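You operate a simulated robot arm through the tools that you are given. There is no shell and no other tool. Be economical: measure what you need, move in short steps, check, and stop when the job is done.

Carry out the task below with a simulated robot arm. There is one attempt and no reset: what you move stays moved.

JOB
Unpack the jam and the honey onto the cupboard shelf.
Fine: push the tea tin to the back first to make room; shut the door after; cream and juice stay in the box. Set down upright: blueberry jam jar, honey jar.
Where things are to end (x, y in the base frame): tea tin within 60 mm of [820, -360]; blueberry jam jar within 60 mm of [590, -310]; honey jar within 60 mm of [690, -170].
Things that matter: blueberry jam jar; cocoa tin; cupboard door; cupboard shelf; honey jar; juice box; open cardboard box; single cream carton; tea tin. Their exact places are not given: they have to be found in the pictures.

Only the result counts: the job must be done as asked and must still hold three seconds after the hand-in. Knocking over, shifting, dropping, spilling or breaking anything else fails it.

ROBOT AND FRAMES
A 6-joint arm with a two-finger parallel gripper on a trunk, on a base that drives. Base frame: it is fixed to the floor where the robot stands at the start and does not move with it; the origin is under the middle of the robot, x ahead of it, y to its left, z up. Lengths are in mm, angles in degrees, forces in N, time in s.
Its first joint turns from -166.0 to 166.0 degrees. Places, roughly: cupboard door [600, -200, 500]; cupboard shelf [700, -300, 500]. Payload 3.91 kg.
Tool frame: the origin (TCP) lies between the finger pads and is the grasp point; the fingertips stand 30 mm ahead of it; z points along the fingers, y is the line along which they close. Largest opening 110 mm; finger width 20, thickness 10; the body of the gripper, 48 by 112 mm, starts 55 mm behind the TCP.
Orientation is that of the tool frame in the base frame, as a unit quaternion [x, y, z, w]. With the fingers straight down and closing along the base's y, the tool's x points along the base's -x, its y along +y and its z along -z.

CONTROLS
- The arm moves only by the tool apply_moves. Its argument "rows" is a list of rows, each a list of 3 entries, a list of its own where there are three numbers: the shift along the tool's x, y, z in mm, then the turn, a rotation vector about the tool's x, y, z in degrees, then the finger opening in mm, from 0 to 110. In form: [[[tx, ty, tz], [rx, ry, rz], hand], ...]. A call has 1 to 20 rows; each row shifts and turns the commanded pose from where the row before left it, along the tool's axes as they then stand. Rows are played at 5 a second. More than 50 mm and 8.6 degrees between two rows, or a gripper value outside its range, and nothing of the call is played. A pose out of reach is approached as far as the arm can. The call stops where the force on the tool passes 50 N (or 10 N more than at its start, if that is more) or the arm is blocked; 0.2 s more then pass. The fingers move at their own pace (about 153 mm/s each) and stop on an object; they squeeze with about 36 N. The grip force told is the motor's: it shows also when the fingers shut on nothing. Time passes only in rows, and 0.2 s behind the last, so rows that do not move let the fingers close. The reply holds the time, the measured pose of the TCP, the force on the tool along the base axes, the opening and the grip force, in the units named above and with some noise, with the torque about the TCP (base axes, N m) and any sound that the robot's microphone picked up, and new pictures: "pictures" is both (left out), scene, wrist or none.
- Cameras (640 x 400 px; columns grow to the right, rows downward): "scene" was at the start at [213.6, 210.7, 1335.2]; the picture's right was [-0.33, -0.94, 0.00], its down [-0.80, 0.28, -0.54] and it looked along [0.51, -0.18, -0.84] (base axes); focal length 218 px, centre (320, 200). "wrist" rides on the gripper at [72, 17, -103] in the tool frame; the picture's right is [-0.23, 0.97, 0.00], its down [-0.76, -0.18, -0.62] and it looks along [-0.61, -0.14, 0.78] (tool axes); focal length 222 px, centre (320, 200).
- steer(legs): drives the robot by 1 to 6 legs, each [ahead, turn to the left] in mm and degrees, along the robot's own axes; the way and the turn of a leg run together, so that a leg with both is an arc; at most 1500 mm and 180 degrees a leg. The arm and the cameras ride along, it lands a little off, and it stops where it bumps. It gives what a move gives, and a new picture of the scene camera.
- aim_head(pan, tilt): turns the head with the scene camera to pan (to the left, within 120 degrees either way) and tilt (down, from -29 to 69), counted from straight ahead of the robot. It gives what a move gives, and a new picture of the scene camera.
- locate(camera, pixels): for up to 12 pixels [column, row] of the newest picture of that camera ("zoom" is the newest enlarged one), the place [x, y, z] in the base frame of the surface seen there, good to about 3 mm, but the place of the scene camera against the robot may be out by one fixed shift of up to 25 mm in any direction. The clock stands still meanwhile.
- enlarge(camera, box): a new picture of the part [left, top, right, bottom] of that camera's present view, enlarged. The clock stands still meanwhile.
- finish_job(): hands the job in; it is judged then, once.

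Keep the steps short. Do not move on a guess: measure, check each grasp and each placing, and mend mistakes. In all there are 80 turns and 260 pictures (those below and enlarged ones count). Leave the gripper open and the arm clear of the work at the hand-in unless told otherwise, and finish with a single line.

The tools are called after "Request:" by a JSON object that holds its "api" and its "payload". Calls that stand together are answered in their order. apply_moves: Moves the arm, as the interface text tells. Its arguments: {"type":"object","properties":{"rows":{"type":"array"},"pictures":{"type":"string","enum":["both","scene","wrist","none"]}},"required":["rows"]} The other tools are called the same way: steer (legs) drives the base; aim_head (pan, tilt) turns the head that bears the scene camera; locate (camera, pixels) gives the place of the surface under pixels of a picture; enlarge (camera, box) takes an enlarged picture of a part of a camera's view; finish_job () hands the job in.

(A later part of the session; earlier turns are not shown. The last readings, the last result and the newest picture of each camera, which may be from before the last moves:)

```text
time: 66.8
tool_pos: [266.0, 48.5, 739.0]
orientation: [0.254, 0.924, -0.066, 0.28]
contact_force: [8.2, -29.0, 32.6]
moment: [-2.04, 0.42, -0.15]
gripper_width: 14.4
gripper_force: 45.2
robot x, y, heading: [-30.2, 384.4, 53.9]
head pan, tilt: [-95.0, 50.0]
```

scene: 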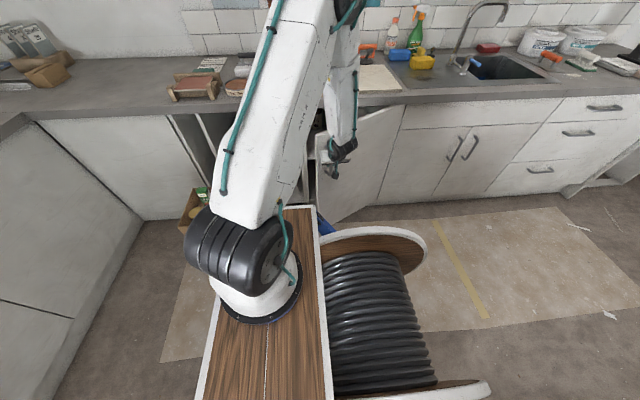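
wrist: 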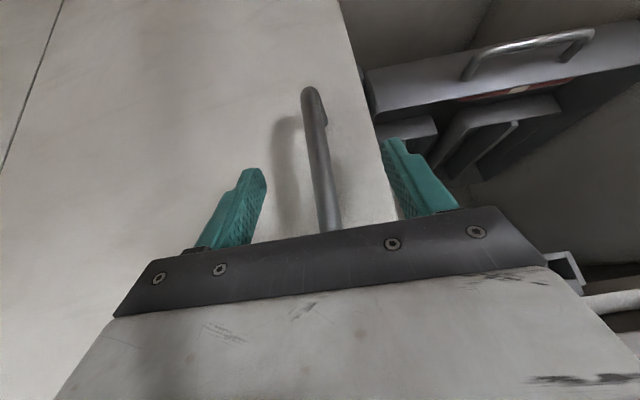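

Door about 49° open. Now I'll release, lift above the door top, turn the tool vertical, and then push the door further from its inner side.

Request:
{"api": "apply_moves", "payload": {"rows": [[[0, 0, 0], [0, 0, 0], 110], [[0, 0, 0], [0, 0, 0], 110], [[0, 0, 0], [0, 0, 0], 110], [[0, 0, -30], [0, 0, 0], 110], [[0, 0, -30], [0, 0, 0], 110], [[-21.8, 0, -33.6], [0, 8.2, 0], 110], [[-16.9, 0, -36.3], [0, 8.2, 0], 110], [[-11.7, 0, -38.3], [0, 8.2, 0], 110], [[-6.3, 0, -39.5], [0, 8.2, 0], 110]], "pictures": "both"}}

```text
time: 68.8
tool_pos: [235.3, 64.4, 948.7]
orientation: [0.263, 0.965, 0.01, 0.006]
contact_force: [0.3, 0.4, 0.6]
moment: [0.0, 0.02, -0.04]
gripper_width: 110.0
gripper_force: 0.0
robot x, y, heading: [-31.2, 381.0, 53.9]
head pan, tilt: [-95.0, 50.0]
```

scene: 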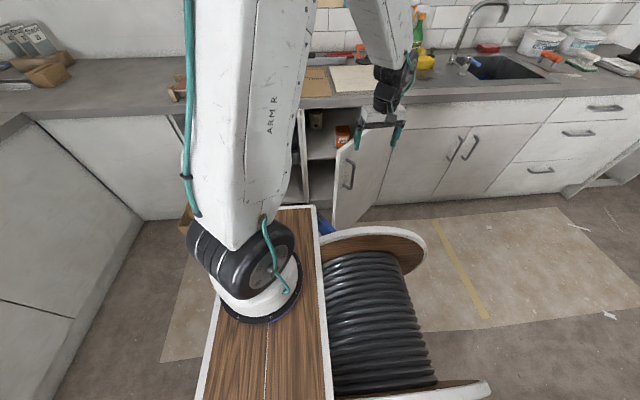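
wrist: 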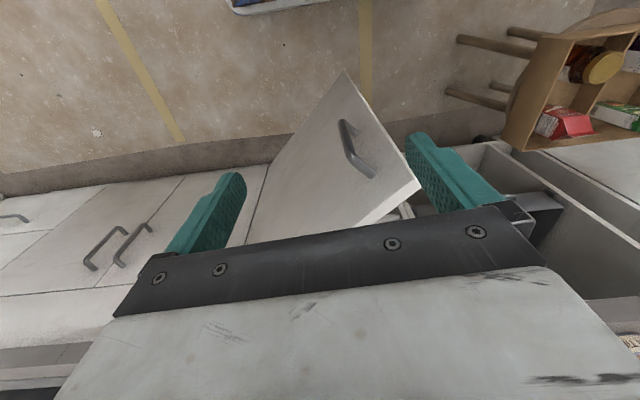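

The cupboard interior shows in the scene view: a shelf with an orange tin near (343,135). I'll measure the door top edge and get an enlarged look inside.

Request:
{"api": "locate", "payload": {"camera": "wrist", "pixels": [[415, 182], [395, 198], [375, 215], [345, 78], [350, 130]]}}

Request:
{"api": "enlarge", "payload": {"camera": "scene", "box": [280, 90, 420, 230]}}

Request:
{"api": "locate", "payload": {"camera": "scene", "pixels": [[343, 132], [317, 120], [320, 155], [318, 175], [320, 195]]}}

```text
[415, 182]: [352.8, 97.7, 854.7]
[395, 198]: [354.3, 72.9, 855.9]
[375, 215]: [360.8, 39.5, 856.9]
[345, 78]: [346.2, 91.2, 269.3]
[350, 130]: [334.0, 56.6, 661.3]
```

```text
2.86 times, centred on (350, 160) of scene
```

zoom: 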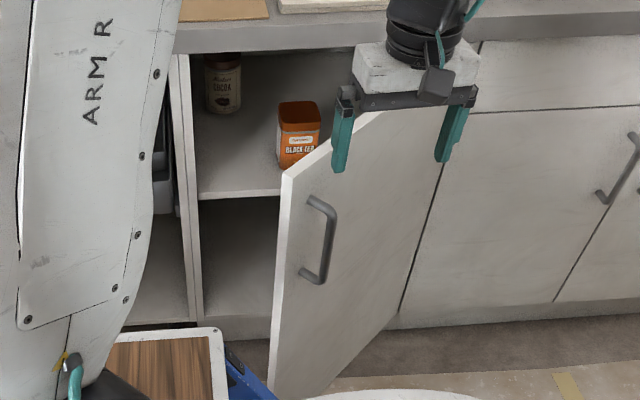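

```text
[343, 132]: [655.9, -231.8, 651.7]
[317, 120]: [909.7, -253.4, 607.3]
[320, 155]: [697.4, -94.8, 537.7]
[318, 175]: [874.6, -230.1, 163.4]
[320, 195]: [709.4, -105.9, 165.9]
```

The black tea tin is at about (656, −232), on a shelf at z≈538, with cocoa behind at about (910, −253). Next I'll move the closed fingers to the door's inner side and lower them below the door top (z 855).

Request:
{"api": "apply_moves", "payload": {"rows": [[[-36.5, 12.5, 0], [0, 0, 0], 0], [[-36.5, 12.5, 0], [0, 0, 0], 0], [[-36.5, 12.5, 0], [0, 0, 0], 0], [[-36.5, 12.5, 0], [0, 0, 0], 0], [[0, 0, 43], [0, 0, 0], 0], [[0, 0, 43], [0, 0, 0], 0], [[0, 0, 43], [0, 0, 0], 0]], "pictures": "wrist"}}

```text
time: 70.3
tool_pos: [387.7, 36.6, 857.3]
orientation: [0.263, 0.965, 0.009, 0.009]
contact_force: [-0.8, 10.2, 19.0]
moment: [-0.13, 0.26, -0.14]
gripper_width: 0.0
gripper_force: 36.2
robot x, y, heading: [-31.5, 380.7, 54.4]
head pan, tilt: [-95.0, 50.0]
stopped in row 7: the force on the tool passed its limit at 129 N (the readings are from after the stop); the commanded pose is now the measured one
```

wrist: 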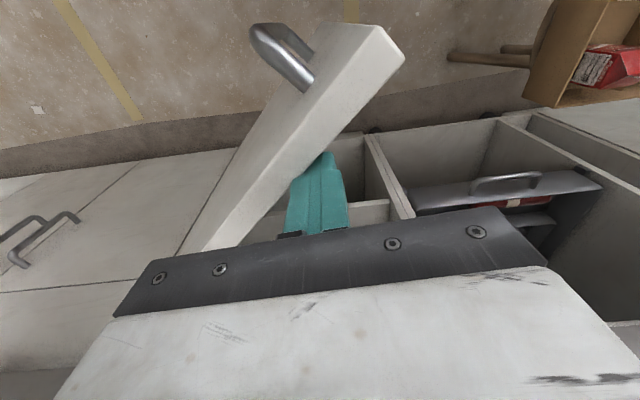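

Request:
{"api": "locate", "payload": {"camera": "wrist", "pixels": [[404, 56], [300, 183], [260, 225], [325, 160], [330, 185], [330, 135]]}}

Request:
{"api": "enlarge", "payload": {"camera": "wrist", "box": [200, 20, 440, 240]}}

```text
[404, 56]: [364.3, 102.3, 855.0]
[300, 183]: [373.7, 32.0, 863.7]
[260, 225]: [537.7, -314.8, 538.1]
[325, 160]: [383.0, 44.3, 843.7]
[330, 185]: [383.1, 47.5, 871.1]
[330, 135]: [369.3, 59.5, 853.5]
```

```text
1.82 times, centred on (320, 130) of wrist
```

zoom: 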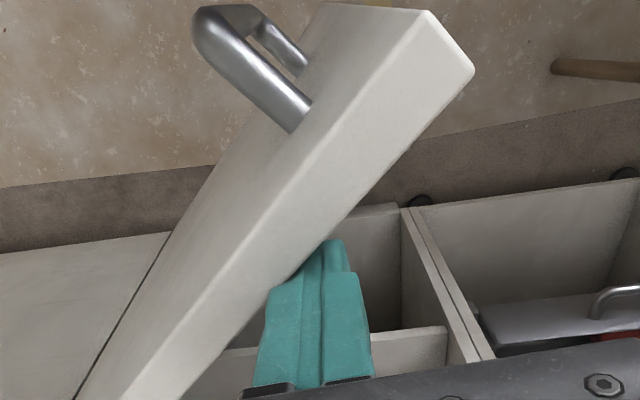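

The fingertips clipped the top corner of the door. I'll lift a little, shift 18 mm inward, and lower again.

Request:
{"api": "apply_moves", "payload": {"rows": [[[0, 0, -20], [0, 0, 0], 0], [[-15, 10, 0], [0, 0, 0], 0], [[-5, 3, 20], [0, 0, 0], 0], [[0, 0, 25], [0, 0, 0], 0], [[0, 0, 20], [0, 0, 0], 0]], "pictures": "none"}}

```text
time: 71.5
tool_pos: [412.1, 35.5, 810.8]
orientation: [0.263, 0.965, 0.009, 0.008]
contact_force: [0.4, -0.7, 0.7]
moment: [0.0, 0.02, 0.02]
gripper_width: 0.0
gripper_force: 35.8
robot x, y, heading: [-34.4, 379.6, 54.1]
head pan, tilt: [-95.0, 50.0]
```

Clear now. Pushing the door open along the arc.

Request:
{"api": "apply_moves", "payload": {"rows": [[[15.5, -10, 0], [0, 0, 0], 0], [[15.5, -10, 0], [0, 0, 0], 0], [[29.8, -21.6, 0], [0, 0, 0], 0], [[27.8, -24.2, 0], [0, 0, 0], 0], [[25.6, -26.5, 0], [0, 0, 0], 0], [[23.2, -28.6, 0], [0, 0, 0], 0], [[20.6, -30.5, 0], [0, 0, 0], 0], [[17.8, -32.2, 0], [0, 0, 0], 0], [[15, -33.7, 0], [0, 0, 0], 0], [[12, -34.8, 0], [0, 0, 0], 0]], "pictures": "scene"}}

```text
time: 73.8
tool_pos: [108.4, -79.9, 802.0]
orientation: [0.262, 0.965, 0.01, 0.008]
contact_force: [0.0, -0.3, -0.2]
moment: [-0.01, 0.02, 0.05]
gripper_width: 0.2
gripper_force: 36.4
robot x, y, heading: [-30.8, 381.9, 54.0]
head pan, tilt: [-95.0, 50.0]
```

scene: 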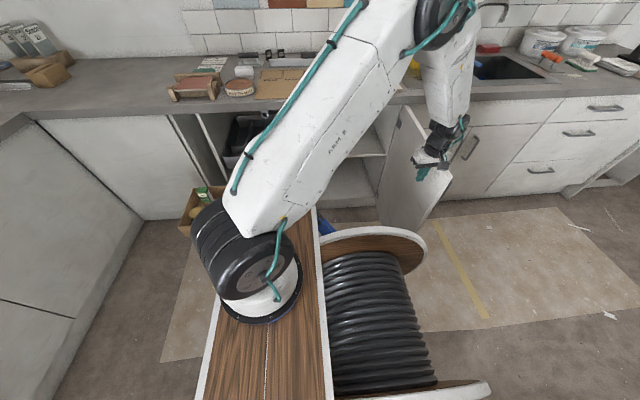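

Request:
{"api": "enlarge", "payload": {"camera": "scene", "box": [330, 80, 500, 240]}}

Request:
{"api": "locate", "payload": {"camera": "scene", "pixels": [[404, 110], [428, 140], [400, 160], [430, 195], [385, 200]]}}

```text
2.50 times, centred on (415, 160) of scene
```

zoom: 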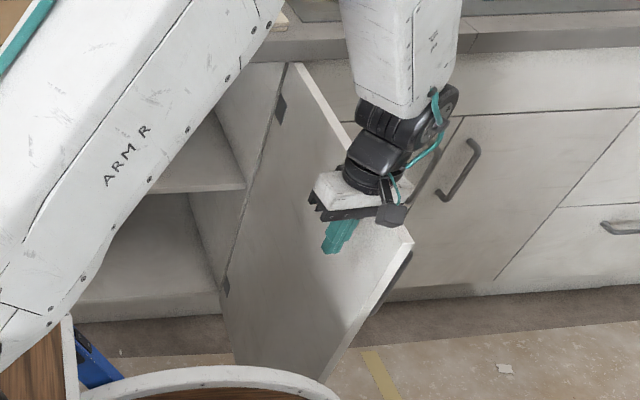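

```text
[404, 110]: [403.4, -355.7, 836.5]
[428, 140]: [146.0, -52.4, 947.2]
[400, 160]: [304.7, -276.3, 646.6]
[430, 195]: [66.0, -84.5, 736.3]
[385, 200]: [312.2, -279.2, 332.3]
```

The fingers are inside and the door is open about 87°. Pushing a bit further.

Request:
{"api": "apply_moves", "payload": {"rows": [[[8.9, -35.7, 0], [0, 0, 0], 0], [[5.7, -36.4, 0], [0, 0, 0], 0], [[2.5, -36.7, 0], [0, 0, 0], 0], [[-0.7, -36.8, 0], [0, 0, 0], 0]], "pictures": "none"}}

```text
time: 74.6
tool_pos: [42.1, -159.6, 802.2]
orientation: [0.262, 0.965, 0.014, 0.008]
contact_force: [4.9, 24.7, 15.0]
moment: [-1.64, 0.75, 0.04]
gripper_width: 0.0
gripper_force: 36.3
robot x, y, heading: [-28.4, 382.0, 54.0]
head pan, tilt: [-95.0, 50.0]
stopped in row 4: the force on the tool passed its limit at 116 N (the readings are from after the stop); the commanded pose is now the measured one
```

The door reached its stop at about 98° open. Now I'll retreat from it, raise, and swing the arm back to the front before driving.

Request:
{"api": "apply_moves", "payload": {"rows": [[[0, 40, 0], [0, 0, 0], 0], [[0, 0, -50], [0, 0, 0], 0], [[0, 0, -50], [0, 0, 0], 0], [[0, 0, -50], [0, 0, 0], 0], [[0, 0, -50], [0, 0, 0], 0], [[-13, 45.7, 0], [0, 0, 0], 0], [[-13, 45.7, 0], [0, 0, 0], 0], [[-13, 45.7, 0], [0, 0, 0], 0], [[-13, 45.7, 0], [0, 0, 0], 0], [[-13, 45.7, 0], [0, 0, 0], 0], [[-13, 45.7, 0], [0, 0, 0], 0], [[-13, 45.7, 0], [0, 0, 0], 0], [[-13, 45.7, 0], [0, 0, 0], 0], [[-13, 45.7, 0], [0, 0, 0], 0], [[-13, 45.7, 0], [0, 0, 0], 0], [[-13, 45.7, 0], [0, 0, 0], 0]], "pictures": "none"}}

Request:
{"api": "apply_moves", "payload": {"rows": [[[-10.2, 48, 0], [0, 0, -6], 0], [[-10.2, 48, 0], [0, 0, -6], 0], [[-10.2, 48, 0], [0, 0, -6], 0], [[-10.2, 48, 0], [0, 0, -6], 0], [[-10.2, 48, 0], [0, 0, -6], 0], [[-10.2, 48, 0], [0, 0, -6], 0], [[-10.2, 48, 0], [0, 0, -6], 0], [[-10.2, 48, 0], [0, 0, -6], 0], [[-10.2, 48, 0], [0, 0, -6], 0], [[-10.2, 48, 0], [0, 0, -6], 0], [[-10.2, 48, 0], [0, 0, -6], 0], [[-10.2, 48, 0], [0, 0, -6], 0], [[-10.2, 48, 0], [0, 0, -6], 0], [[-10.2, 48, 0], [0, 0, -6], 0]], "pictures": "scene"}}

```text
time: 78.0
tool_pos: [436.6, 232.9, 1018.9]
orientation: [0.263, 0.965, 0.013, 0.009]
contact_force: [0.3, 0.6, -0.2]
moment: [0.03, -0.05, -0.05]
gripper_width: 0.0
gripper_force: 36.3
robot x, y, heading: [-31.3, 383.4, 54.0]
head pan, tilt: [-95.0, 50.0]
```

```text
time: 81.0
tool_pos: [471.9, 855.3, 1033.1]
orientation: [-0.45, 0.893, 0.004, 0.015]
contact_force: [0.1, -0.3, 0.2]
moment: [-0.02, 0.02, 0.0]
gripper_width: 0.0
gripper_force: 36.3
robot x, y, heading: [-31.8, 381.1, 53.8]
head pan, tilt: [-95.0, 50.0]
```

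scene: 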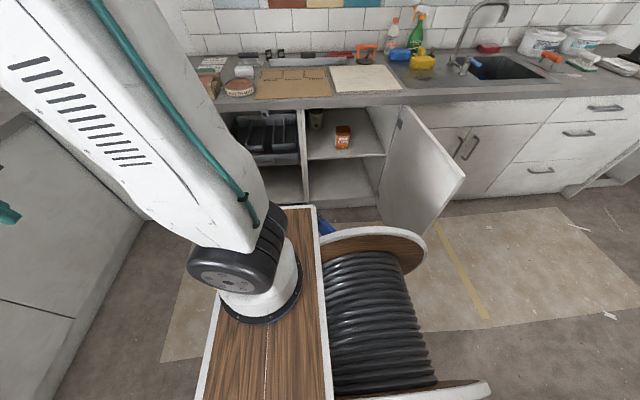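

The door stands open and the shelf with both tins is visible. Driving to the work station: ahead 212, right 90°, back 90.

Request:
{"api": "steer", "payload": {"legs": [[212, 0], [0, -89.8], [-90, 0]]}}

Request:
{"api": "aim_head", "payload": {"pan": -12, "tilt": 42}}

```text
time: 87.1
tool_pos: [507.8, 116.7, 1033.8]
orientation: [0.295, 0.955, -0.007, 0.013]
contact_force: [0.1, -0.2, -1.0]
moment: [0.02, -0.01, 0.01]
gripper_width: 0.1
gripper_force: 35.9
robot x, y, heading: [14.0, 598.5, -33.9]
head pan, tilt: [-95.0, 50.0]
```

scene: 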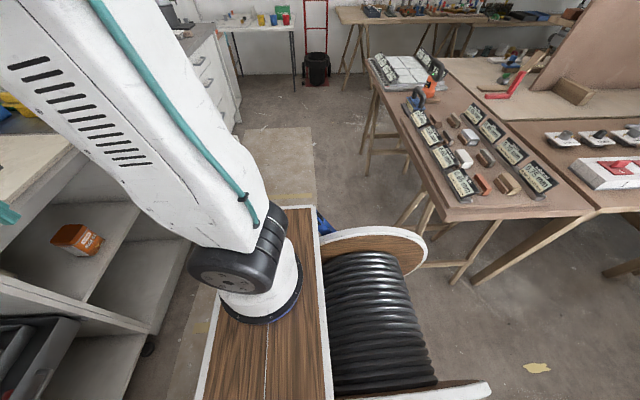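

```text
time: 88.7
tool_pos: [507.6, 115.4, 1032.7]
orientation: [0.295, 0.956, -0.006, 0.014]
contact_force: [0.7, 0.1, 0.2]
moment: [-0.05, 0.02, 0.0]
gripper_width: 0.3
gripper_force: 35.4
robot x, y, heading: [16.0, 595.3, -33.8]
head pan, tilt: [-12.0, 42.0]
```

scene: 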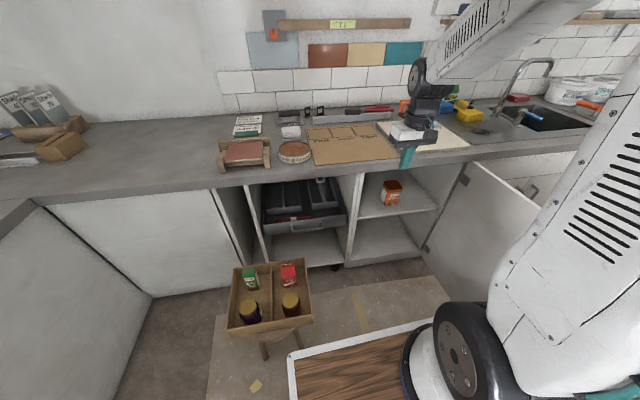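

Good view of tea tin (391,192), box and shelf. Measuring these.

Request:
{"api": "enlarge", "payload": {"camera": "scene", "box": [340, 150, 460, 260]}}

Request:
{"api": "locate", "payload": {"camera": "scene", "pixels": [[391, 185], [391, 197], [386, 205], [396, 205], [362, 217], [436, 209], [364, 185], [410, 185], [425, 200], [362, 180], [355, 200], [464, 172]]}}

Request:
{"api": "locate", "payload": {"camera": "scene", "pixels": [[248, 302], [290, 298], [250, 270], [288, 267], [230, 333], [311, 320], [306, 258], [234, 267], [250, 316], [290, 312], [274, 322], [285, 320]]}}

```text
3.64 times, centred on (400, 205) of scene
```

zoom: 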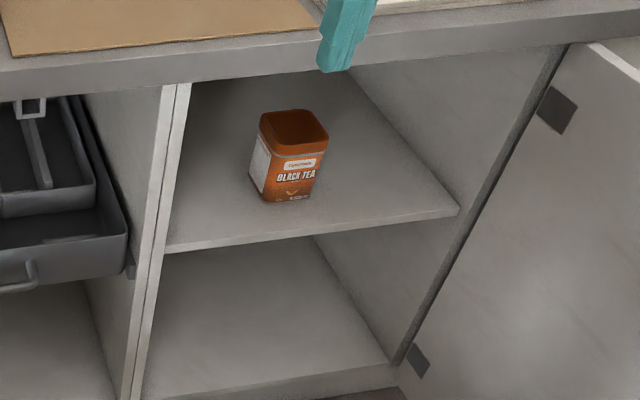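

```text
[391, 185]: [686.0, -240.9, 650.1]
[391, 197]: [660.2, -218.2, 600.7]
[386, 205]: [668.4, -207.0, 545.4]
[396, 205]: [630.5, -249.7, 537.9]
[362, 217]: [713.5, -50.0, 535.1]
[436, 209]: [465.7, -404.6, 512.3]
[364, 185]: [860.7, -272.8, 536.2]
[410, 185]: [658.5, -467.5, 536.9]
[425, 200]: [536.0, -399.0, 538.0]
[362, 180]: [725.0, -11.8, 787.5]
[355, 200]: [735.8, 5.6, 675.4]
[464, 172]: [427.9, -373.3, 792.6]
```

```text
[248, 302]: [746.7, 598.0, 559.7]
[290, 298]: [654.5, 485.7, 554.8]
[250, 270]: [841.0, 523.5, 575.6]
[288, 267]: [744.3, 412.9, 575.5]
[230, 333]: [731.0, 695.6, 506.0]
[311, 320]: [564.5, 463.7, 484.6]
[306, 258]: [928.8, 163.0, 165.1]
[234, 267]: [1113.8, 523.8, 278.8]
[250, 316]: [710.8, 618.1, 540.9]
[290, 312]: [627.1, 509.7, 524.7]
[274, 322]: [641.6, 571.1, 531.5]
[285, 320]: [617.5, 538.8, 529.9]
```

The tea tin is at s≈25 and depth≈125 (true centre about (675,−235)), and needs about 170 mm more depth. I'll lower the arm in front of the opening first.

Request:
{"api": "apply_moves", "payload": {"rows": [[[0, -20, 45], [0, 0, 0], 36], [[0, -20, 45], [0, 0, 0], 36], [[0, -20, 45], [0, 0, 0], 36], [[0, -20, 45], [0, 0, 0], 36], [[0, -20, 45], [0, 0, 0], 36], [[0, -20, 45], [0, 0, 0], 36], [[0, -20, 45], [0, 0, 0], 36], [[0, -20, 45], [0, 0, 0], 36], [[0, -20, 45], [0, 0, 0], 36]], "pictures": "none"}}

Request:
{"api": "apply_moves", "payload": {"rows": [[[-5, 0, -4], [0, -8.2, 0], 36], [[-7, 0, -3], [0, -8.2, 0], 36], [[-9, 0, 0], [0, -8.2, 0], 36], [[-9, 0, 3], [0, -8.2, 0], 36], [[-9, 0, 6], [0, -8.2, 0], 36], [[-8, 0, 8], [0, -8.2, 0], 36], [[-7, 0, 9], [0, -8.2, 0], 36], [[-6, 0, 10], [0, -8.2, 0], 36]], "pictures": "both"}}

```text
time: 90.7
tool_pos: [413.9, -41.4, 630.6]
orientation: [0.295, 0.956, -0.007, 0.014]
contact_force: [0.5, -0.3, -0.6]
moment: [0.0, -0.02, -0.01]
gripper_width: 35.9
gripper_force: 0.1
robot x, y, heading: [15.2, 600.5, -33.9]
head pan, tilt: [-12.0, 42.0]
```

```text
time: 92.5
tool_pos: [487.3, -127.5, 654.8]
orientation: [0.257, 0.814, -0.134, 0.503]
contact_force: [-0.5, 0.4, 0.5]
moment: [0.01, -0.01, 0.01]
gripper_width: 36.0
gripper_force: 0.0
out of reach, approached as far as the arm can: row 2, 6, 7, 8
robot x, y, heading: [15.9, 602.3, -33.9]
head pan, tilt: [-12.0, 42.0]
```

scene: 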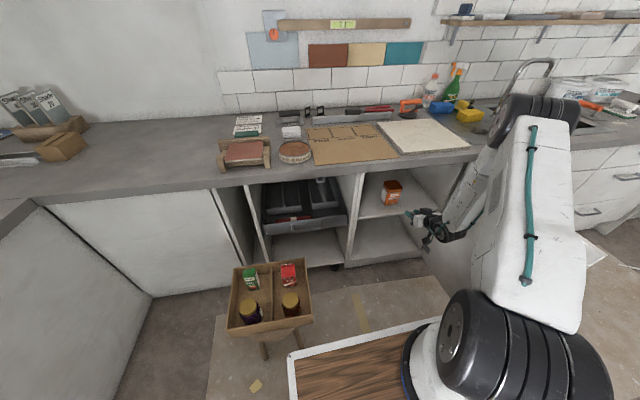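
wrist: 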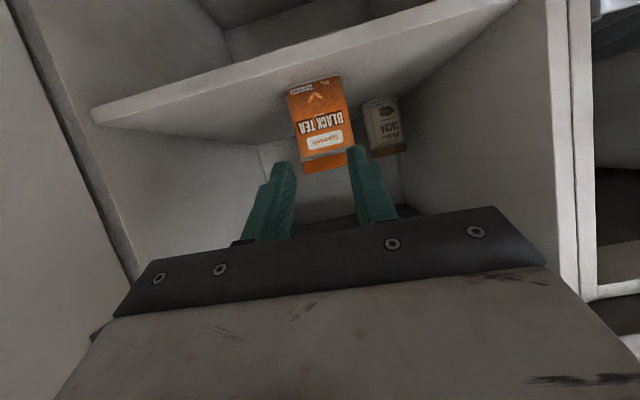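

The wrist sees the tin upside down, at (320,120). Measuring it, the cocoa, and the shelf.

Request:
{"api": "locate", "payload": {"camera": "wrist", "pixels": [[318, 110], [293, 110], [343, 110], [323, 155], [325, 165], [385, 120], [370, 115], [399, 120], [280, 100], [200, 112], [330, 190], [450, 60]]}}

```text
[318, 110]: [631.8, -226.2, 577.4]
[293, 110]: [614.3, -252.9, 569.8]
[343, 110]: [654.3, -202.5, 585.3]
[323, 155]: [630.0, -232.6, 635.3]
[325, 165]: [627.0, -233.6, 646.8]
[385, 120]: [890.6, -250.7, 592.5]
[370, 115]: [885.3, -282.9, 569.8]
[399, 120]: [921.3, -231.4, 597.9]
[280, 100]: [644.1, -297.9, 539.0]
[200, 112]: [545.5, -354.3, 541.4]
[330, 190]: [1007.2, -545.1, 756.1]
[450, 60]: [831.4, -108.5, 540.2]
```

Tin front face is at depth 86 and s≈6, shelf at z 540. The tin needs ~170–200 mm of straight push. I'll lower to TCP z≈592, fix yaw, and approach.

Request:
{"api": "apply_moves", "payload": {"rows": [[[18.7, 1.7, 9.6], [3.1, 0, 1.6], 36], [[18.7, 1.7, 9.6], [0, 0, 0], 36], [[18.7, 1.7, 9.6], [0, 0, 0], 36], [[-13.7, 0, 26.7], [0, 0, 0], 36], [[-13.7, 0, 26.7], [0, 0, 0], 36], [[-13.7, 0, 26.7], [0, 0, 0], 36], [[-13.7, 0, 26.7], [0, 0, 0], 36]], "pictures": "both"}}

```text
time: 94.1
tool_pos: [591.5, -232.9, 603.2]
orientation: [0.279, 0.807, -0.16, 0.495]
contact_force: [-0.7, -0.4, 0.3]
moment: [0.02, 0.02, 0.02]
gripper_width: 36.2
gripper_force: 0.0
out of reach, approached as far as the arm can: row 1, 2, 3
robot x, y, heading: [14.9, 601.3, -33.8]
head pan, tilt: [-12.0, 42.0]
```

scene: 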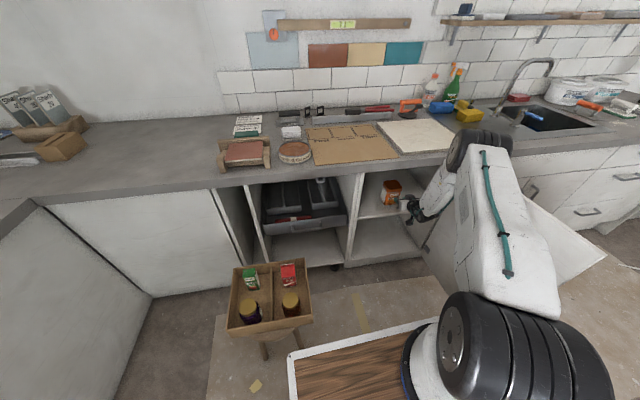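
wrist: 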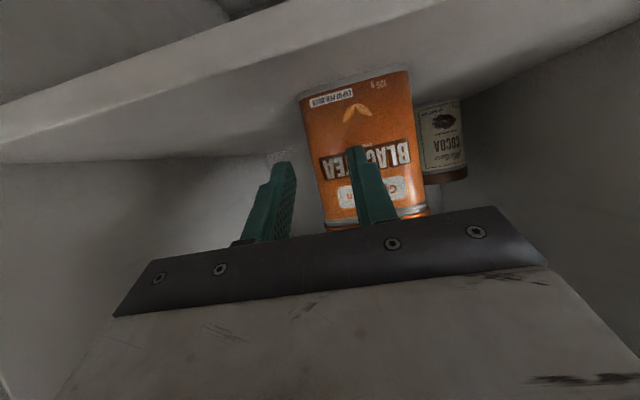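

The gripper drifted 28 mm right of the tin's middle. I'll back off slightly, shift left, lower, then push slowly.

Request:
{"api": "apply_moves", "payload": {"rows": [[[14.4, 14, -6], [0, 0, 0], 36], [[0, 14, 0], [0, 0, 0], 36], [[-5.8, 0, 11.2], [0, 0, 0], 36], [[-5.8, 0, 11.2], [0, 0, 0], 36], [[-5.8, 0, 11.2], [0, 0, 0], 36], [[-5.8, 0, 11.2], [0, 0, 0], 36], [[-5.8, 0, 11.2], [0, 0, 0], 36]], "pictures": "wrist"}}

```text
time: 95.7
tool_pos: [652.0, -242.1, 593.2]
orientation: [0.279, 0.807, -0.159, 0.495]
contact_force: [-0.8, 1.8, -0.8]
moment: [0.0, -0.03, 0.02]
gripper_width: 36.2
gripper_force: 0.2
robot x, y, heading: [17.0, 597.0, -34.0]
head pan, tilt: [-12.0, 42.0]
```

wrist: 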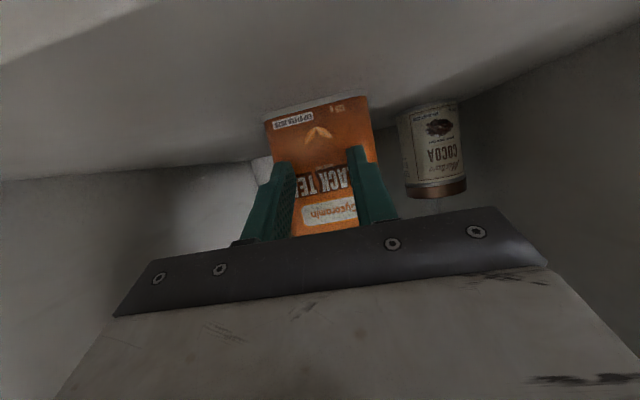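

The tin slides upright and centred. Continuing the push.

Request:
{"api": "apply_moves", "payload": {"rows": [[[-5.8, 0, 11.2], [0, 0, 0], 36], [[-5.8, 0, 11.2], [0, 0, 0], 36], [[-5.8, 0, 11.2], [0, 0, 0], 36], [[-5.8, 0, 11.2], [0, 0, 0], 36], [[-5.8, 0, 11.2], [0, 0, 0], 36], [[-5.8, 0, 11.2], [0, 0, 0], 36], [[-5.8, 0, 11.2], [0, 0, 0], 36], [[-5.8, 0, 11.2], [0, 0, 0], 36], [[-5.8, 0, 11.2], [0, 0, 0], 36]], "pictures": "both"}}

```text
time: 97.7
tool_pos: [740.8, -309.6, 594.5]
orientation: [0.28, 0.807, -0.16, 0.496]
contact_force: [-1.1, 1.0, -1.0]
moment: [0.01, 0.01, 0.0]
gripper_width: 36.2
gripper_force: 0.3
robot x, y, heading: [11.9, 599.1, -34.0]
head pan, tilt: [-12.0, 42.0]
```

scene: 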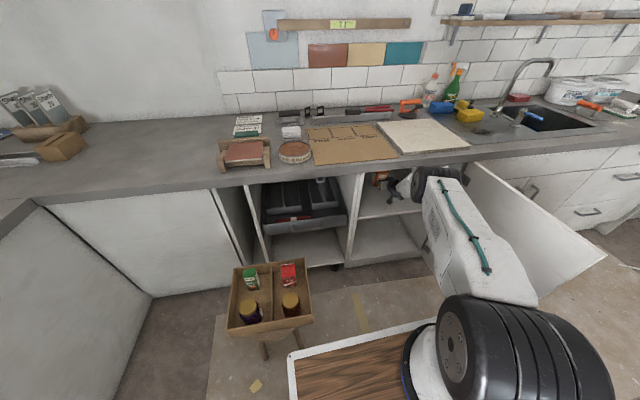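
wrist: 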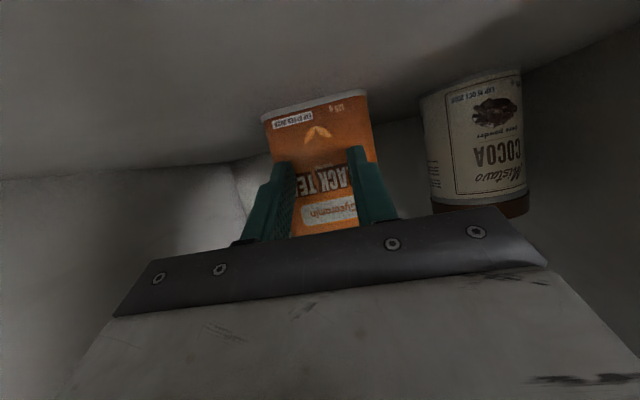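

Request:
{"api": "locate", "payload": {"camera": "wrist", "pixels": [[318, 110], [275, 125], [362, 115], [265, 118], [325, 150], [475, 140]]}}

```text
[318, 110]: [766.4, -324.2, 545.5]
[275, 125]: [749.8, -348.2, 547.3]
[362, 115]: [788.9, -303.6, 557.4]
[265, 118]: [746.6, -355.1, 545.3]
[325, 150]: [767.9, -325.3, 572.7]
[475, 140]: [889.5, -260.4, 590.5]
```

The tin stands upright, centre about (792,−345), ~31 mm from its target. Cocoa hasn't moved. Now I'll retreat straight out of the cupboard, then steepen and raise.

Request:
{"api": "apply_moves", "payload": {"rows": [[[8, 0, -15.6], [0, 0, 0], 36], [[16, 0, -31.1], [0, 0, 0], 36], [[16, 0, -31.1], [0, 0, 0], 36], [[16, 0, -31.1], [0, 0, 0], 36], [[16, 0, -31.1], [0, 0, 0], 36], [[16, 0, -31.1], [0, 0, 0], 36], [[16, 0, -31.1], [0, 0, 0], 36], [[16, 0, -31.1], [0, 0, 0], 110], [[20, 0, -30], [0, 8, 0], 110], [[20, 0, -25], [0, 8, 0], 110], [[22, 0, -22], [0, 8, 0], 110]], "pictures": "scene"}}

```text
time: 100.1
tool_pos: [455.8, -94.3, 588.3]
orientation: [0.306, 0.893, -0.097, 0.316]
contact_force: [-0.4, 0.2, 0.1]
moment: [0.0, 0.01, 0.0]
gripper_width: 109.9
gripper_force: 0.0
out of reach, approached as far as the arm can: row 8
robot x, y, heading: [13.1, 596.8, -34.1]
head pan, tilt: [-12.0, 42.0]
```

scene: 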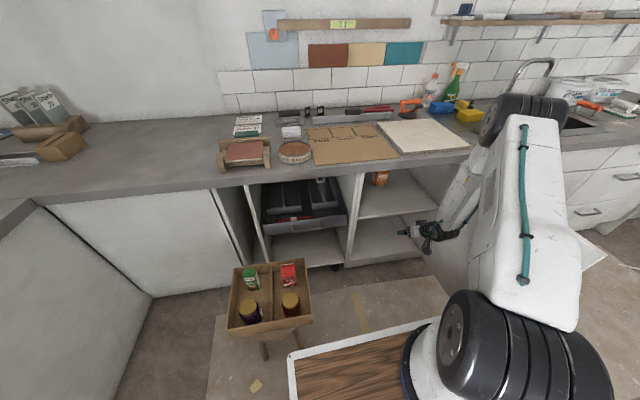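

Now back the robot up ~110 mm (turning 2° right first) to give the arm better folding room for the box.

Request:
{"api": "steer", "payload": {"legs": [[0, -2], [-110, 0]]}}

```text
time: 101.0
tool_pos: [434.7, -108.8, 588.2]
orientation: [0.32, 0.888, -0.102, 0.315]
contact_force: [-0.4, -0.1, 0.0]
moment: [0.01, -0.01, 0.01]
gripper_width: 110.0
gripper_force: 0.0
robot x, y, heading: [15.9, 598.0, -35.2]
head pan, tilt: [-12.0, 42.0]
stopped in leg 2: the robot was blocked; the commanded pose is now the measured one
```

scene: 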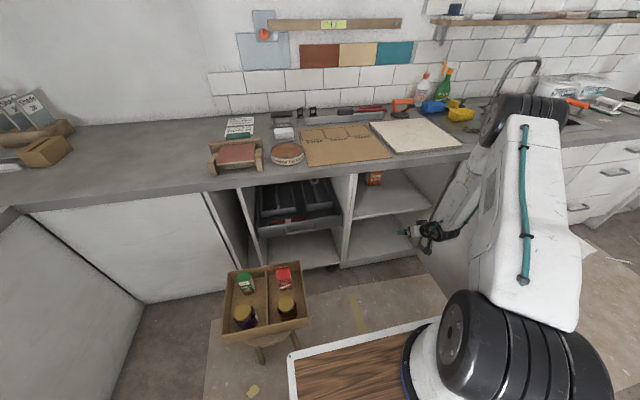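

Blocked behind. I'll look back to see what I touched.

Request:
{"api": "aim_head", "payload": {"pan": -120, "tilt": 62}}

```text
time: 102.9
tool_pos: [434.1, -110.5, 587.4]
orientation: [0.32, 0.888, -0.103, 0.315]
contact_force: [-0.5, 0.2, 0.2]
moment: [0.01, 0.01, 0.0]
gripper_width: 110.2
gripper_force: 0.1
robot x, y, heading: [16.5, 602.0, -36.0]
head pan, tilt: [-120.0, 62.0]
```

scene: 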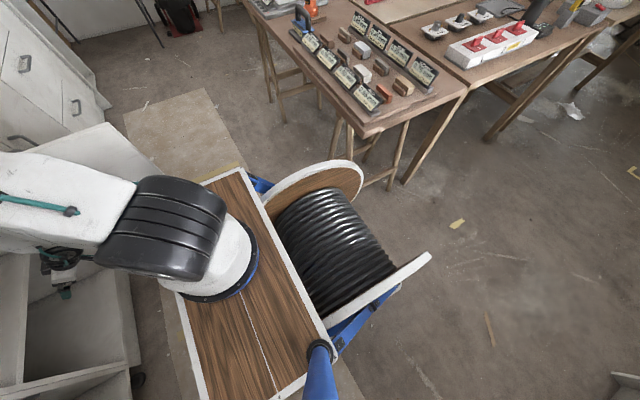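

The drum's right rim is against the trestle leg. I'll raise the arm and move it left, then shift sideways by a short maneuver.

Request:
{"api": "apply_moves", "payload": {"rows": [[[-25.5, 25, -32], [0, 0, 0], 110], [[-25.5, 25, -32], [0, 0, 0], 110], [[-25.5, 25, -32], [0, 0, 0], 110], [[-25.5, 25, -32], [0, 0, 0], 110], [[-25.5, 25, -32], [0, 0, 0], 110], [[-25.5, 25, -32], [0, 0, 0], 110], [[-25.5, 25, -32], [0, 0, 0], 110], [[-25.5, 25, -32], [0, 0, 0], 110], [[-25.5, 25, -32], [0, 0, 0], 110], [[0, 40, 0], [0, 0, 0], 110], [[0, 40, 0], [0, 0, 0], 110]], "pictures": "none"}}

Request:
{"api": "steer", "payload": {"legs": [[50, 0], [0, -20], [-160, 0], [0, 20]]}}

Request:
{"api": "aim_head", "payload": {"pan": 5, "tilt": 45}}

```text
time: 105.3
tool_pos: [610.8, 112.9, 959.2]
orientation: [0.32, 0.891, -0.097, 0.308]
contact_force: [0.2, 0.9, 0.2]
moment: [0.0, 0.0, 0.03]
gripper_width: 110.0
gripper_force: 0.0
out of reach, approached as far as the arm can: row 11
robot x, y, heading: [17.1, 599.5, -35.4]
head pan, tilt: [-120.0, 62.0]
```

```text
time: 109.4
tool_pos: [559.1, 209.7, 960.1]
orientation: [0.324, 0.889, -0.098, 0.308]
contact_force: [-0.4, 0.3, -0.3]
moment: [0.03, 0.01, -0.03]
gripper_width: 109.8
gripper_force: 0.1
robot x, y, heading: [-29.5, 701.1, -36.3]
head pan, tilt: [-120.0, 62.0]
```

scene: 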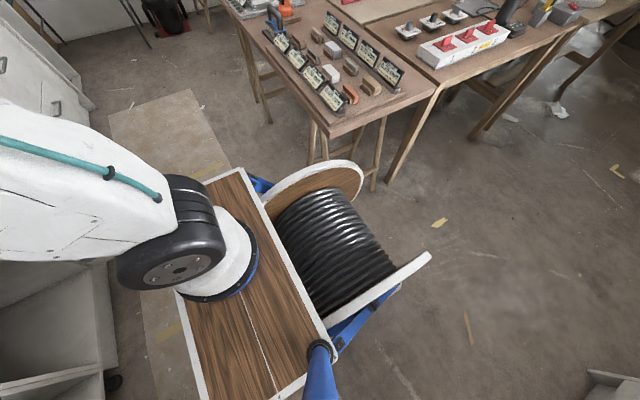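

```text
time: 111.5
tool_pos: [559.6, 209.2, 959.2]
orientation: [0.323, 0.889, -0.098, 0.308]
contact_force: [0.0, 0.4, 0.1]
moment: [0.05, 0.02, 0.0]
gripper_width: 109.9
gripper_force: 0.0
robot x, y, heading: [-33.4, 701.1, -36.0]
head pan, tilt: [5.0, 45.0]
```

scene: 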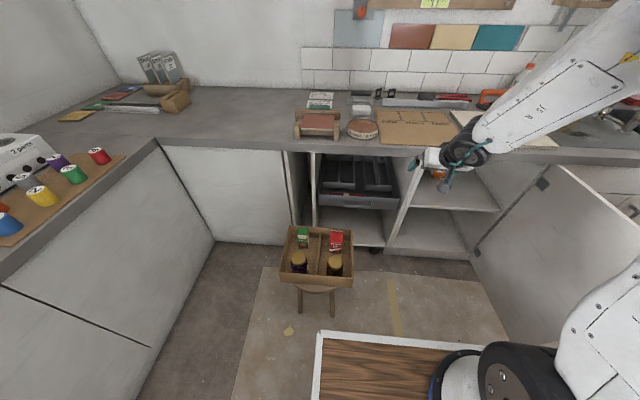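

New station at (−32, 701), heading −36°, clear of everything. Now I'll bring the gripper above the honey jar and look with the wrist camera.

Request:
{"api": "apply_moves", "payload": {"rows": [[[26.2, 30, 16], [0, -0.7, 0], 100], [[26.2, 30, 16], [0, -0.7, 0], 100], [[26.2, 30, 16], [0, -0.7, 0], 100], [[26.2, 30, 16], [0, -0.7, 0], 100], [[26.2, 30, 16], [0, -0.7, 0], 100], [[26.2, 30, 16], [0, -0.7, 0], 100], [[26.2, 30, 16], [0, -0.7, 0], 100], [[26.2, 30, 16], [0, -0.7, 0], 100], [[26.2, 30, 16], [0, -0.7, 0], 100]], "pictures": "both"}}

```text
time: 113.5
tool_pos: [648.8, 451.9, 709.7]
orientation: [0.324, 0.876, -0.131, 0.333]
contact_force: [0.0, -0.2, 0.1]
moment: [0.02, 0.01, -0.02]
gripper_width: 99.9
gripper_force: 0.1
out of reach, approached as far as the arm can: row 1, 2
robot x, y, heading: [-29.0, 701.9, -36.3]
head pan, tilt: [5.0, 45.0]
```

scene: 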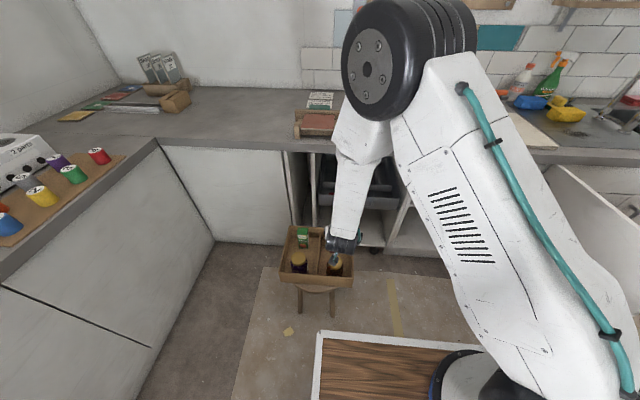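
wrist: 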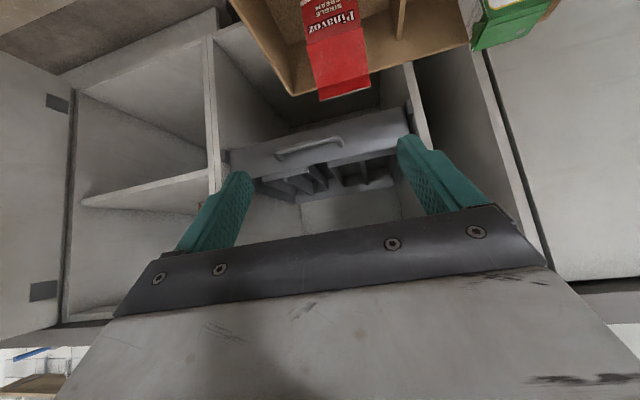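

The wrist camera can't see the jars from here. My scene-camera shift is now well known from gripper and tin: +16.6, −3.4 in x, y and −3 in z. I'll use an enlarged scene view of the box.

Request:
{"api": "enlarge", "payload": {"camera": "scene", "box": [270, 215, 370, 305]}}

```text
4.44 times, centred on (320, 260) of scene
```

zoom: 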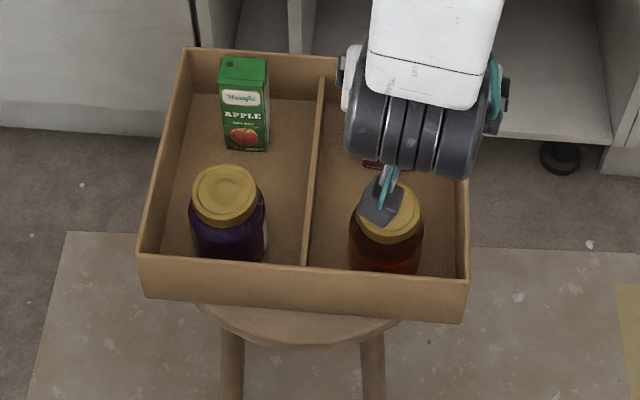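

Request:
{"api": "locate", "payload": {"camera": "zoom", "pixels": [[225, 193], [196, 193], [256, 190], [225, 168], [222, 218], [228, 245], [408, 208], [418, 208], [404, 228], [365, 262], [300, 267], [155, 180]]}}

Request:
{"api": "locate", "payload": {"camera": "zoom", "pixels": [[145, 256], [463, 283], [240, 95], [310, 200], [468, 230], [300, 230], [182, 230], [290, 255], [262, 225], [345, 240], [330, 200], [440, 262]]}}

```text
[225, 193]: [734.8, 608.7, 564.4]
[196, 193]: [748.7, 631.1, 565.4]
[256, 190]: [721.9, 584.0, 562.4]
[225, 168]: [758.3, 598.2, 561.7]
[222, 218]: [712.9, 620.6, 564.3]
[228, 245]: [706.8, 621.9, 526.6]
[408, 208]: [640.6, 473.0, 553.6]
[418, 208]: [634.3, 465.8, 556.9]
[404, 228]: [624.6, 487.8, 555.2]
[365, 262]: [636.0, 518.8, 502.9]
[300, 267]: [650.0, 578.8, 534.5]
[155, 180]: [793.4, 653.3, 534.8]
```

```text
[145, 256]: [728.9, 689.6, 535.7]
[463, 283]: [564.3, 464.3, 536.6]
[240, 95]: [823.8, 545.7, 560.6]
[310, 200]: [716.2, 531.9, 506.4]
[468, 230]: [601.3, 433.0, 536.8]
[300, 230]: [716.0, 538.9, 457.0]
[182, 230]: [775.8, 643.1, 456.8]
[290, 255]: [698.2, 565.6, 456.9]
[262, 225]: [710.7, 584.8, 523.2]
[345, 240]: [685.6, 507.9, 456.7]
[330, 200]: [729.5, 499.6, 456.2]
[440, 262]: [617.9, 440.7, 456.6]
```

True positions: jam lid centre (719, 612), top z≈567; box floor 460, rim 538. I'll take the jam first: fix the yaw to the box axes and move over it at TCP z≈650.

Request:
{"api": "apply_moves", "payload": {"rows": [[[0, 0, 0], [-4, 0, -4.5], 84], [[13.6, 34.1, 3.9], [0, 0, 0], 84], [[13.6, 34.1, 3.9], [0, 0, 0], 84], [[13.6, 34.1, 3.9], [0, 0, 0], 84], [[13.6, 34.1, 3.9], [0, 0, 0], 84], [[13.6, 34.1, 3.9], [0, 0, 0], 84]], "pictures": "scene"}}

Request:
{"api": "enlarge", "payload": {"camera": "scene", "box": [270, 215, 370, 305]}}

```text
time: 114.9
tool_pos: [714.9, 612.8, 647.2]
orientation: [0.279, 0.892, -0.113, 0.338]
contact_force: [-0.3, -0.9, -0.2]
moment: [0.01, 0.0, 0.02]
gripper_width: 84.0
gripper_force: 0.0
robot x, y, heading: [-35.7, 699.2, -36.0]
head pan, tilt: [5.0, 45.0]
```

scene: 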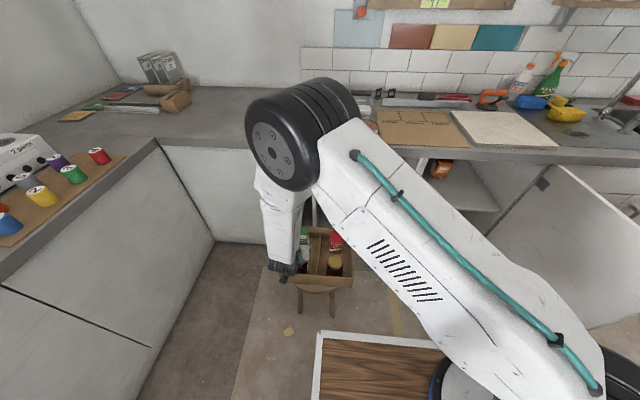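

```text
4.44 times, centred on (320, 260) of scene
```

zoom: 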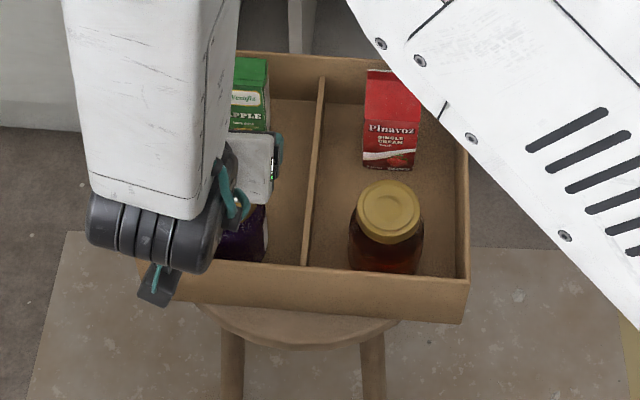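

Yaw and pitch are right. I'll lower over the jam to TCP z≈525, and measure the now-visible honey lid.

Request:
{"api": "locate", "payload": {"camera": "zoom", "pixels": [[389, 210], [361, 210], [418, 208], [389, 187], [389, 235], [330, 200]]}}

Request:
{"api": "apply_moves", "payload": {"rows": [[[17.6, 0, 25.3], [0, 0, 0], 84], [[20.4, 0, 22.7], [0, 0, 0], 84], [[20.4, 0, 22.7], [0, 0, 0], 84], [[10.2, 0, 11.4], [0, 0, 0], 84], [[10.2, 0, 11.4], [0, 0, 0], 84]], "pictures": "both"}}

```text
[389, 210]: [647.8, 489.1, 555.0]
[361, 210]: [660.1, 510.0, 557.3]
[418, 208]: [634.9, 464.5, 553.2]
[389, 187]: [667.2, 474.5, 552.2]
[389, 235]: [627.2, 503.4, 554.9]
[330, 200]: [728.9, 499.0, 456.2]
```

```text
time: 116.1
tool_pos: [716.3, 611.0, 524.0]
orientation: [0.278, 0.892, -0.113, 0.339]
contact_force: [-0.2, 0.3, -0.3]
moment: [0.02, 0.0, 0.02]
gripper_width: 84.0
gripper_force: 0.0
robot x, y, heading: [-30.4, 700.0, -36.1]
head pan, tilt: [5.0, 45.0]
```

scene: 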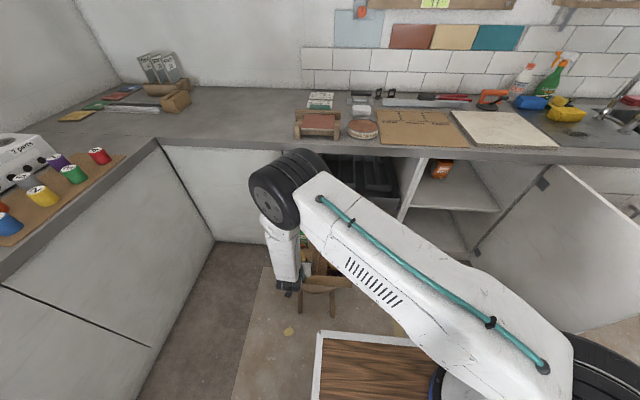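
wrist: 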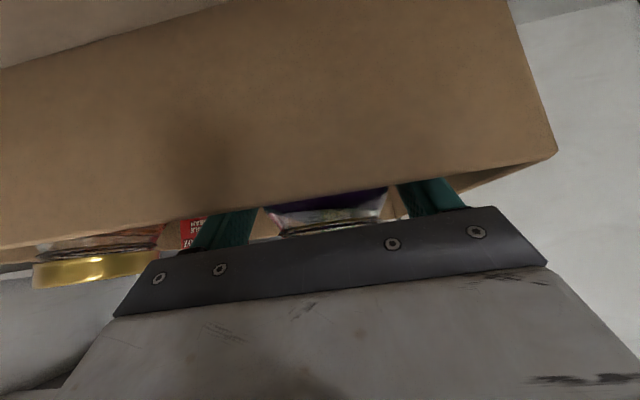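

No contact, and the jar sits centred between the fingers. Closing.

Request:
{"api": "apply_moves", "payload": {"rows": [[[0, 0, 0], [0, 0, 0], 50], [[0, 0, 0], [0, 0, 0], 50], [[0, 0, 0], [0, 0, 0], 50]], "pictures": "none"}}

```text
time: 116.9
tool_pos: [715.5, 609.8, 524.4]
orientation: [0.279, 0.892, -0.113, 0.339]
contact_force: [1.1, 0.8, 0.4]
moment: [0.09, -0.18, -0.02]
gripper_width: 71.5
gripper_force: 35.9
robot x, y, heading: [-32.7, 703.7, -36.5]
head pan, tilt: [5.0, 45.0]
```

Held at 71.5 mm. Lifting slowly 120 mm.

Request:
{"api": "apply_moves", "payload": {"rows": [[[-10.2, 0, -11.4], [0, 0, 0], 50], [[-13.4, 0, -14.9], [0, 0, 0], 50], [[-13.4, 0, -14.9], [0, 0, 0], 50], [[-13.4, 0, -14.9], [0, 0, 0], 50], [[-13.4, 0, -14.9], [0, 0, 0], 50], [[-13.4, 0, -14.9], [0, 0, 0], 50], [[-13.4, 0, -14.9], [0, 0, 0], 50], [[-6.7, 0, -7.5], [0, 0, 0], 50]], "pictures": "both"}}

```text
time: 118.7
tool_pos: [718.1, 610.8, 669.0]
orientation: [0.277, 0.892, -0.113, 0.339]
contact_force: [-0.7, 0.0, -4.9]
moment: [0.04, 0.03, 0.02]
gripper_width: 71.8
gripper_force: 36.2
robot x, y, heading: [-33.4, 701.0, -36.2]
head pan, tilt: [5.0, 45.0]
```

scene: 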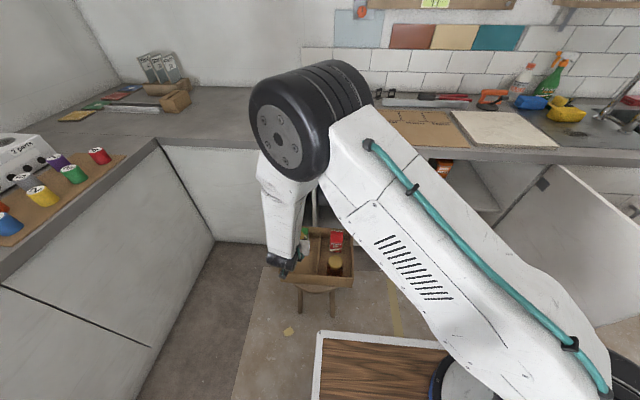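
wrist: 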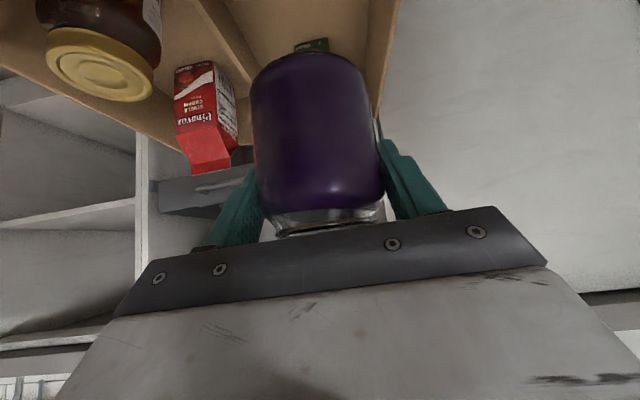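

The jam is held upright, bottom at about z 605, above everything in the box. I'll carry it sideways along the counter front to the cupboard opening.

Request:
{"api": "apply_moves", "payload": {"rows": [[[-4.2, -25, 3.7], [0, 0, 0], 50], [[-4.2, -45.6, 3.7], [0, 0, 0], 50], [[-4.2, -45.6, 3.7], [0, 0, 0], 50], [[-4.2, -45.6, 3.7], [0, 0, 0], 50], [[-4.2, -45.6, 3.7], [0, 0, 0], 50], [[-4.2, -45.6, 3.7], [0, 0, 0], 50], [[-4.2, -45.6, 3.7], [0, 0, 0], 50], [[-4.2, -45.6, 3.7], [0, 0, 0], 50], [[-4.2, -45.6, 3.7], [0, 0, 0], 50], [[-4.2, -45.6, 3.7], [0, 0, 0], 50], [[-4.2, -45.6, 3.7], [0, 0, 0], 50], [[-4.2, -45.6, 3.7], [0, 0, 0], 50], [[-4.2, -45.6, 3.7], [0, 0, 0], 50], [[-4.2, -45.6, 3.7], [0, 0, 0], 50], [[-4.2, -45.6, 3.7], [0, 0, 0], 50], [[-4.2, -45.6, 3.7], [0, 0, 0], 50], [[-4.2, -45.6, 3.7], [0, 0, 0], 50], [[-4.2, -45.6, 3.7], [0, 0, 0], 50]], "pictures": "both"}}

```text
time: 122.5
tool_pos: [343.8, -102.2, 679.9]
orientation: [0.278, 0.892, -0.113, 0.339]
contact_force: [0.3, -0.8, -5.1]
moment: [0.04, 0.02, 0.02]
gripper_width: 71.6
gripper_force: 36.0
robot x, y, heading: [-32.2, 700.0, -36.3]
head pan, tilt: [5.0, 45.0]
```

scene: 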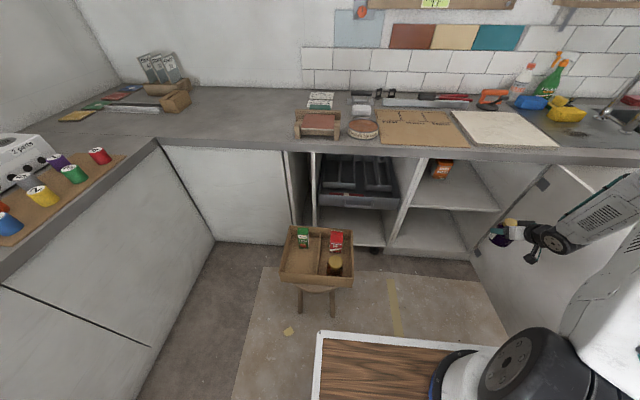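
wrist: 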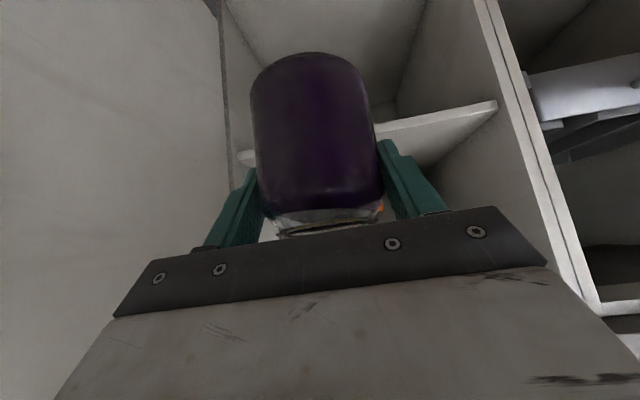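

At the opening, s≈−62. Moving in to depth 75, s −85, with the bottom staying ~50 mm above the shelf.

Request:
{"api": "apply_moves", "payload": {"rows": [[[-25.8, -2.9, 26.7], [0, 0, 0], 50], [[-25.8, -2.9, 26.7], [0, 0, 0], 50], [[-25.8, -2.9, 26.7], [0, 0, 0], 50], [[-25.8, -2.9, 26.7], [0, 0, 0], 50], [[-25.8, -2.9, 26.7], [0, 0, 0], 50], [[-25.8, -2.9, 26.7], [0, 0, 0], 50], [[-25.8, -2.9, 26.7], [0, 0, 0], 50], [[-25.8, -2.9, 26.7], [0, 0, 0], 50]], "pictures": "both"}}

```text
time: 124.3
tool_pos: [569.5, -289.6, 661.1]
orientation: [0.278, 0.892, -0.112, 0.338]
contact_force: [-0.1, -0.5, -4.9]
moment: [0.05, 0.02, -0.02]
gripper_width: 71.4
gripper_force: 36.2
robot x, y, heading: [-30.0, 702.4, -36.0]
head pan, tilt: [5.0, 45.0]
```

scene: 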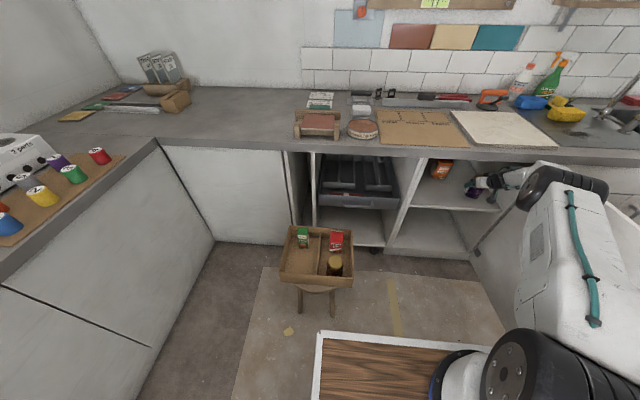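
wrist: 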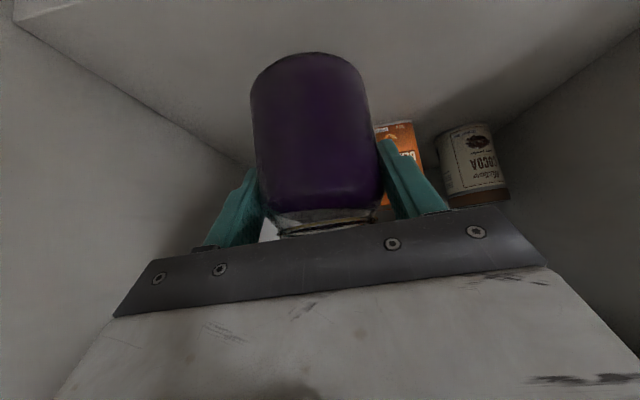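

Inside, with s≈−81. Lowering gently towards the shelf (expected touch at TCP z≈604).

Request:
{"api": "apply_moves", "payload": {"rows": [[[4.3, 0, 12.2], [0, 0, 0], 50], [[4.3, 0, 12.2], [0, 0, 0], 50], [[8, 0, 8.9], [0, 0, 0], 50], [[6.7, 0, 7.4], [0, 0, 0], 50], [[3.3, 0, 3.7], [0, 0, 0], 50], [[1.4, 0, 1.5], [0, 0, 0], 50]], "pictures": "none"}}

```text
time: 125.7
tool_pos: [576.6, -297.5, 607.1]
orientation: [0.279, 0.892, -0.113, 0.338]
contact_force: [-0.3, -0.1, -5.5]
moment: [0.03, 0.02, -0.03]
gripper_width: 71.5
gripper_force: 36.3
robot x, y, heading: [-32.7, 701.9, -35.9]
head pan, tilt: [5.0, 45.0]
```

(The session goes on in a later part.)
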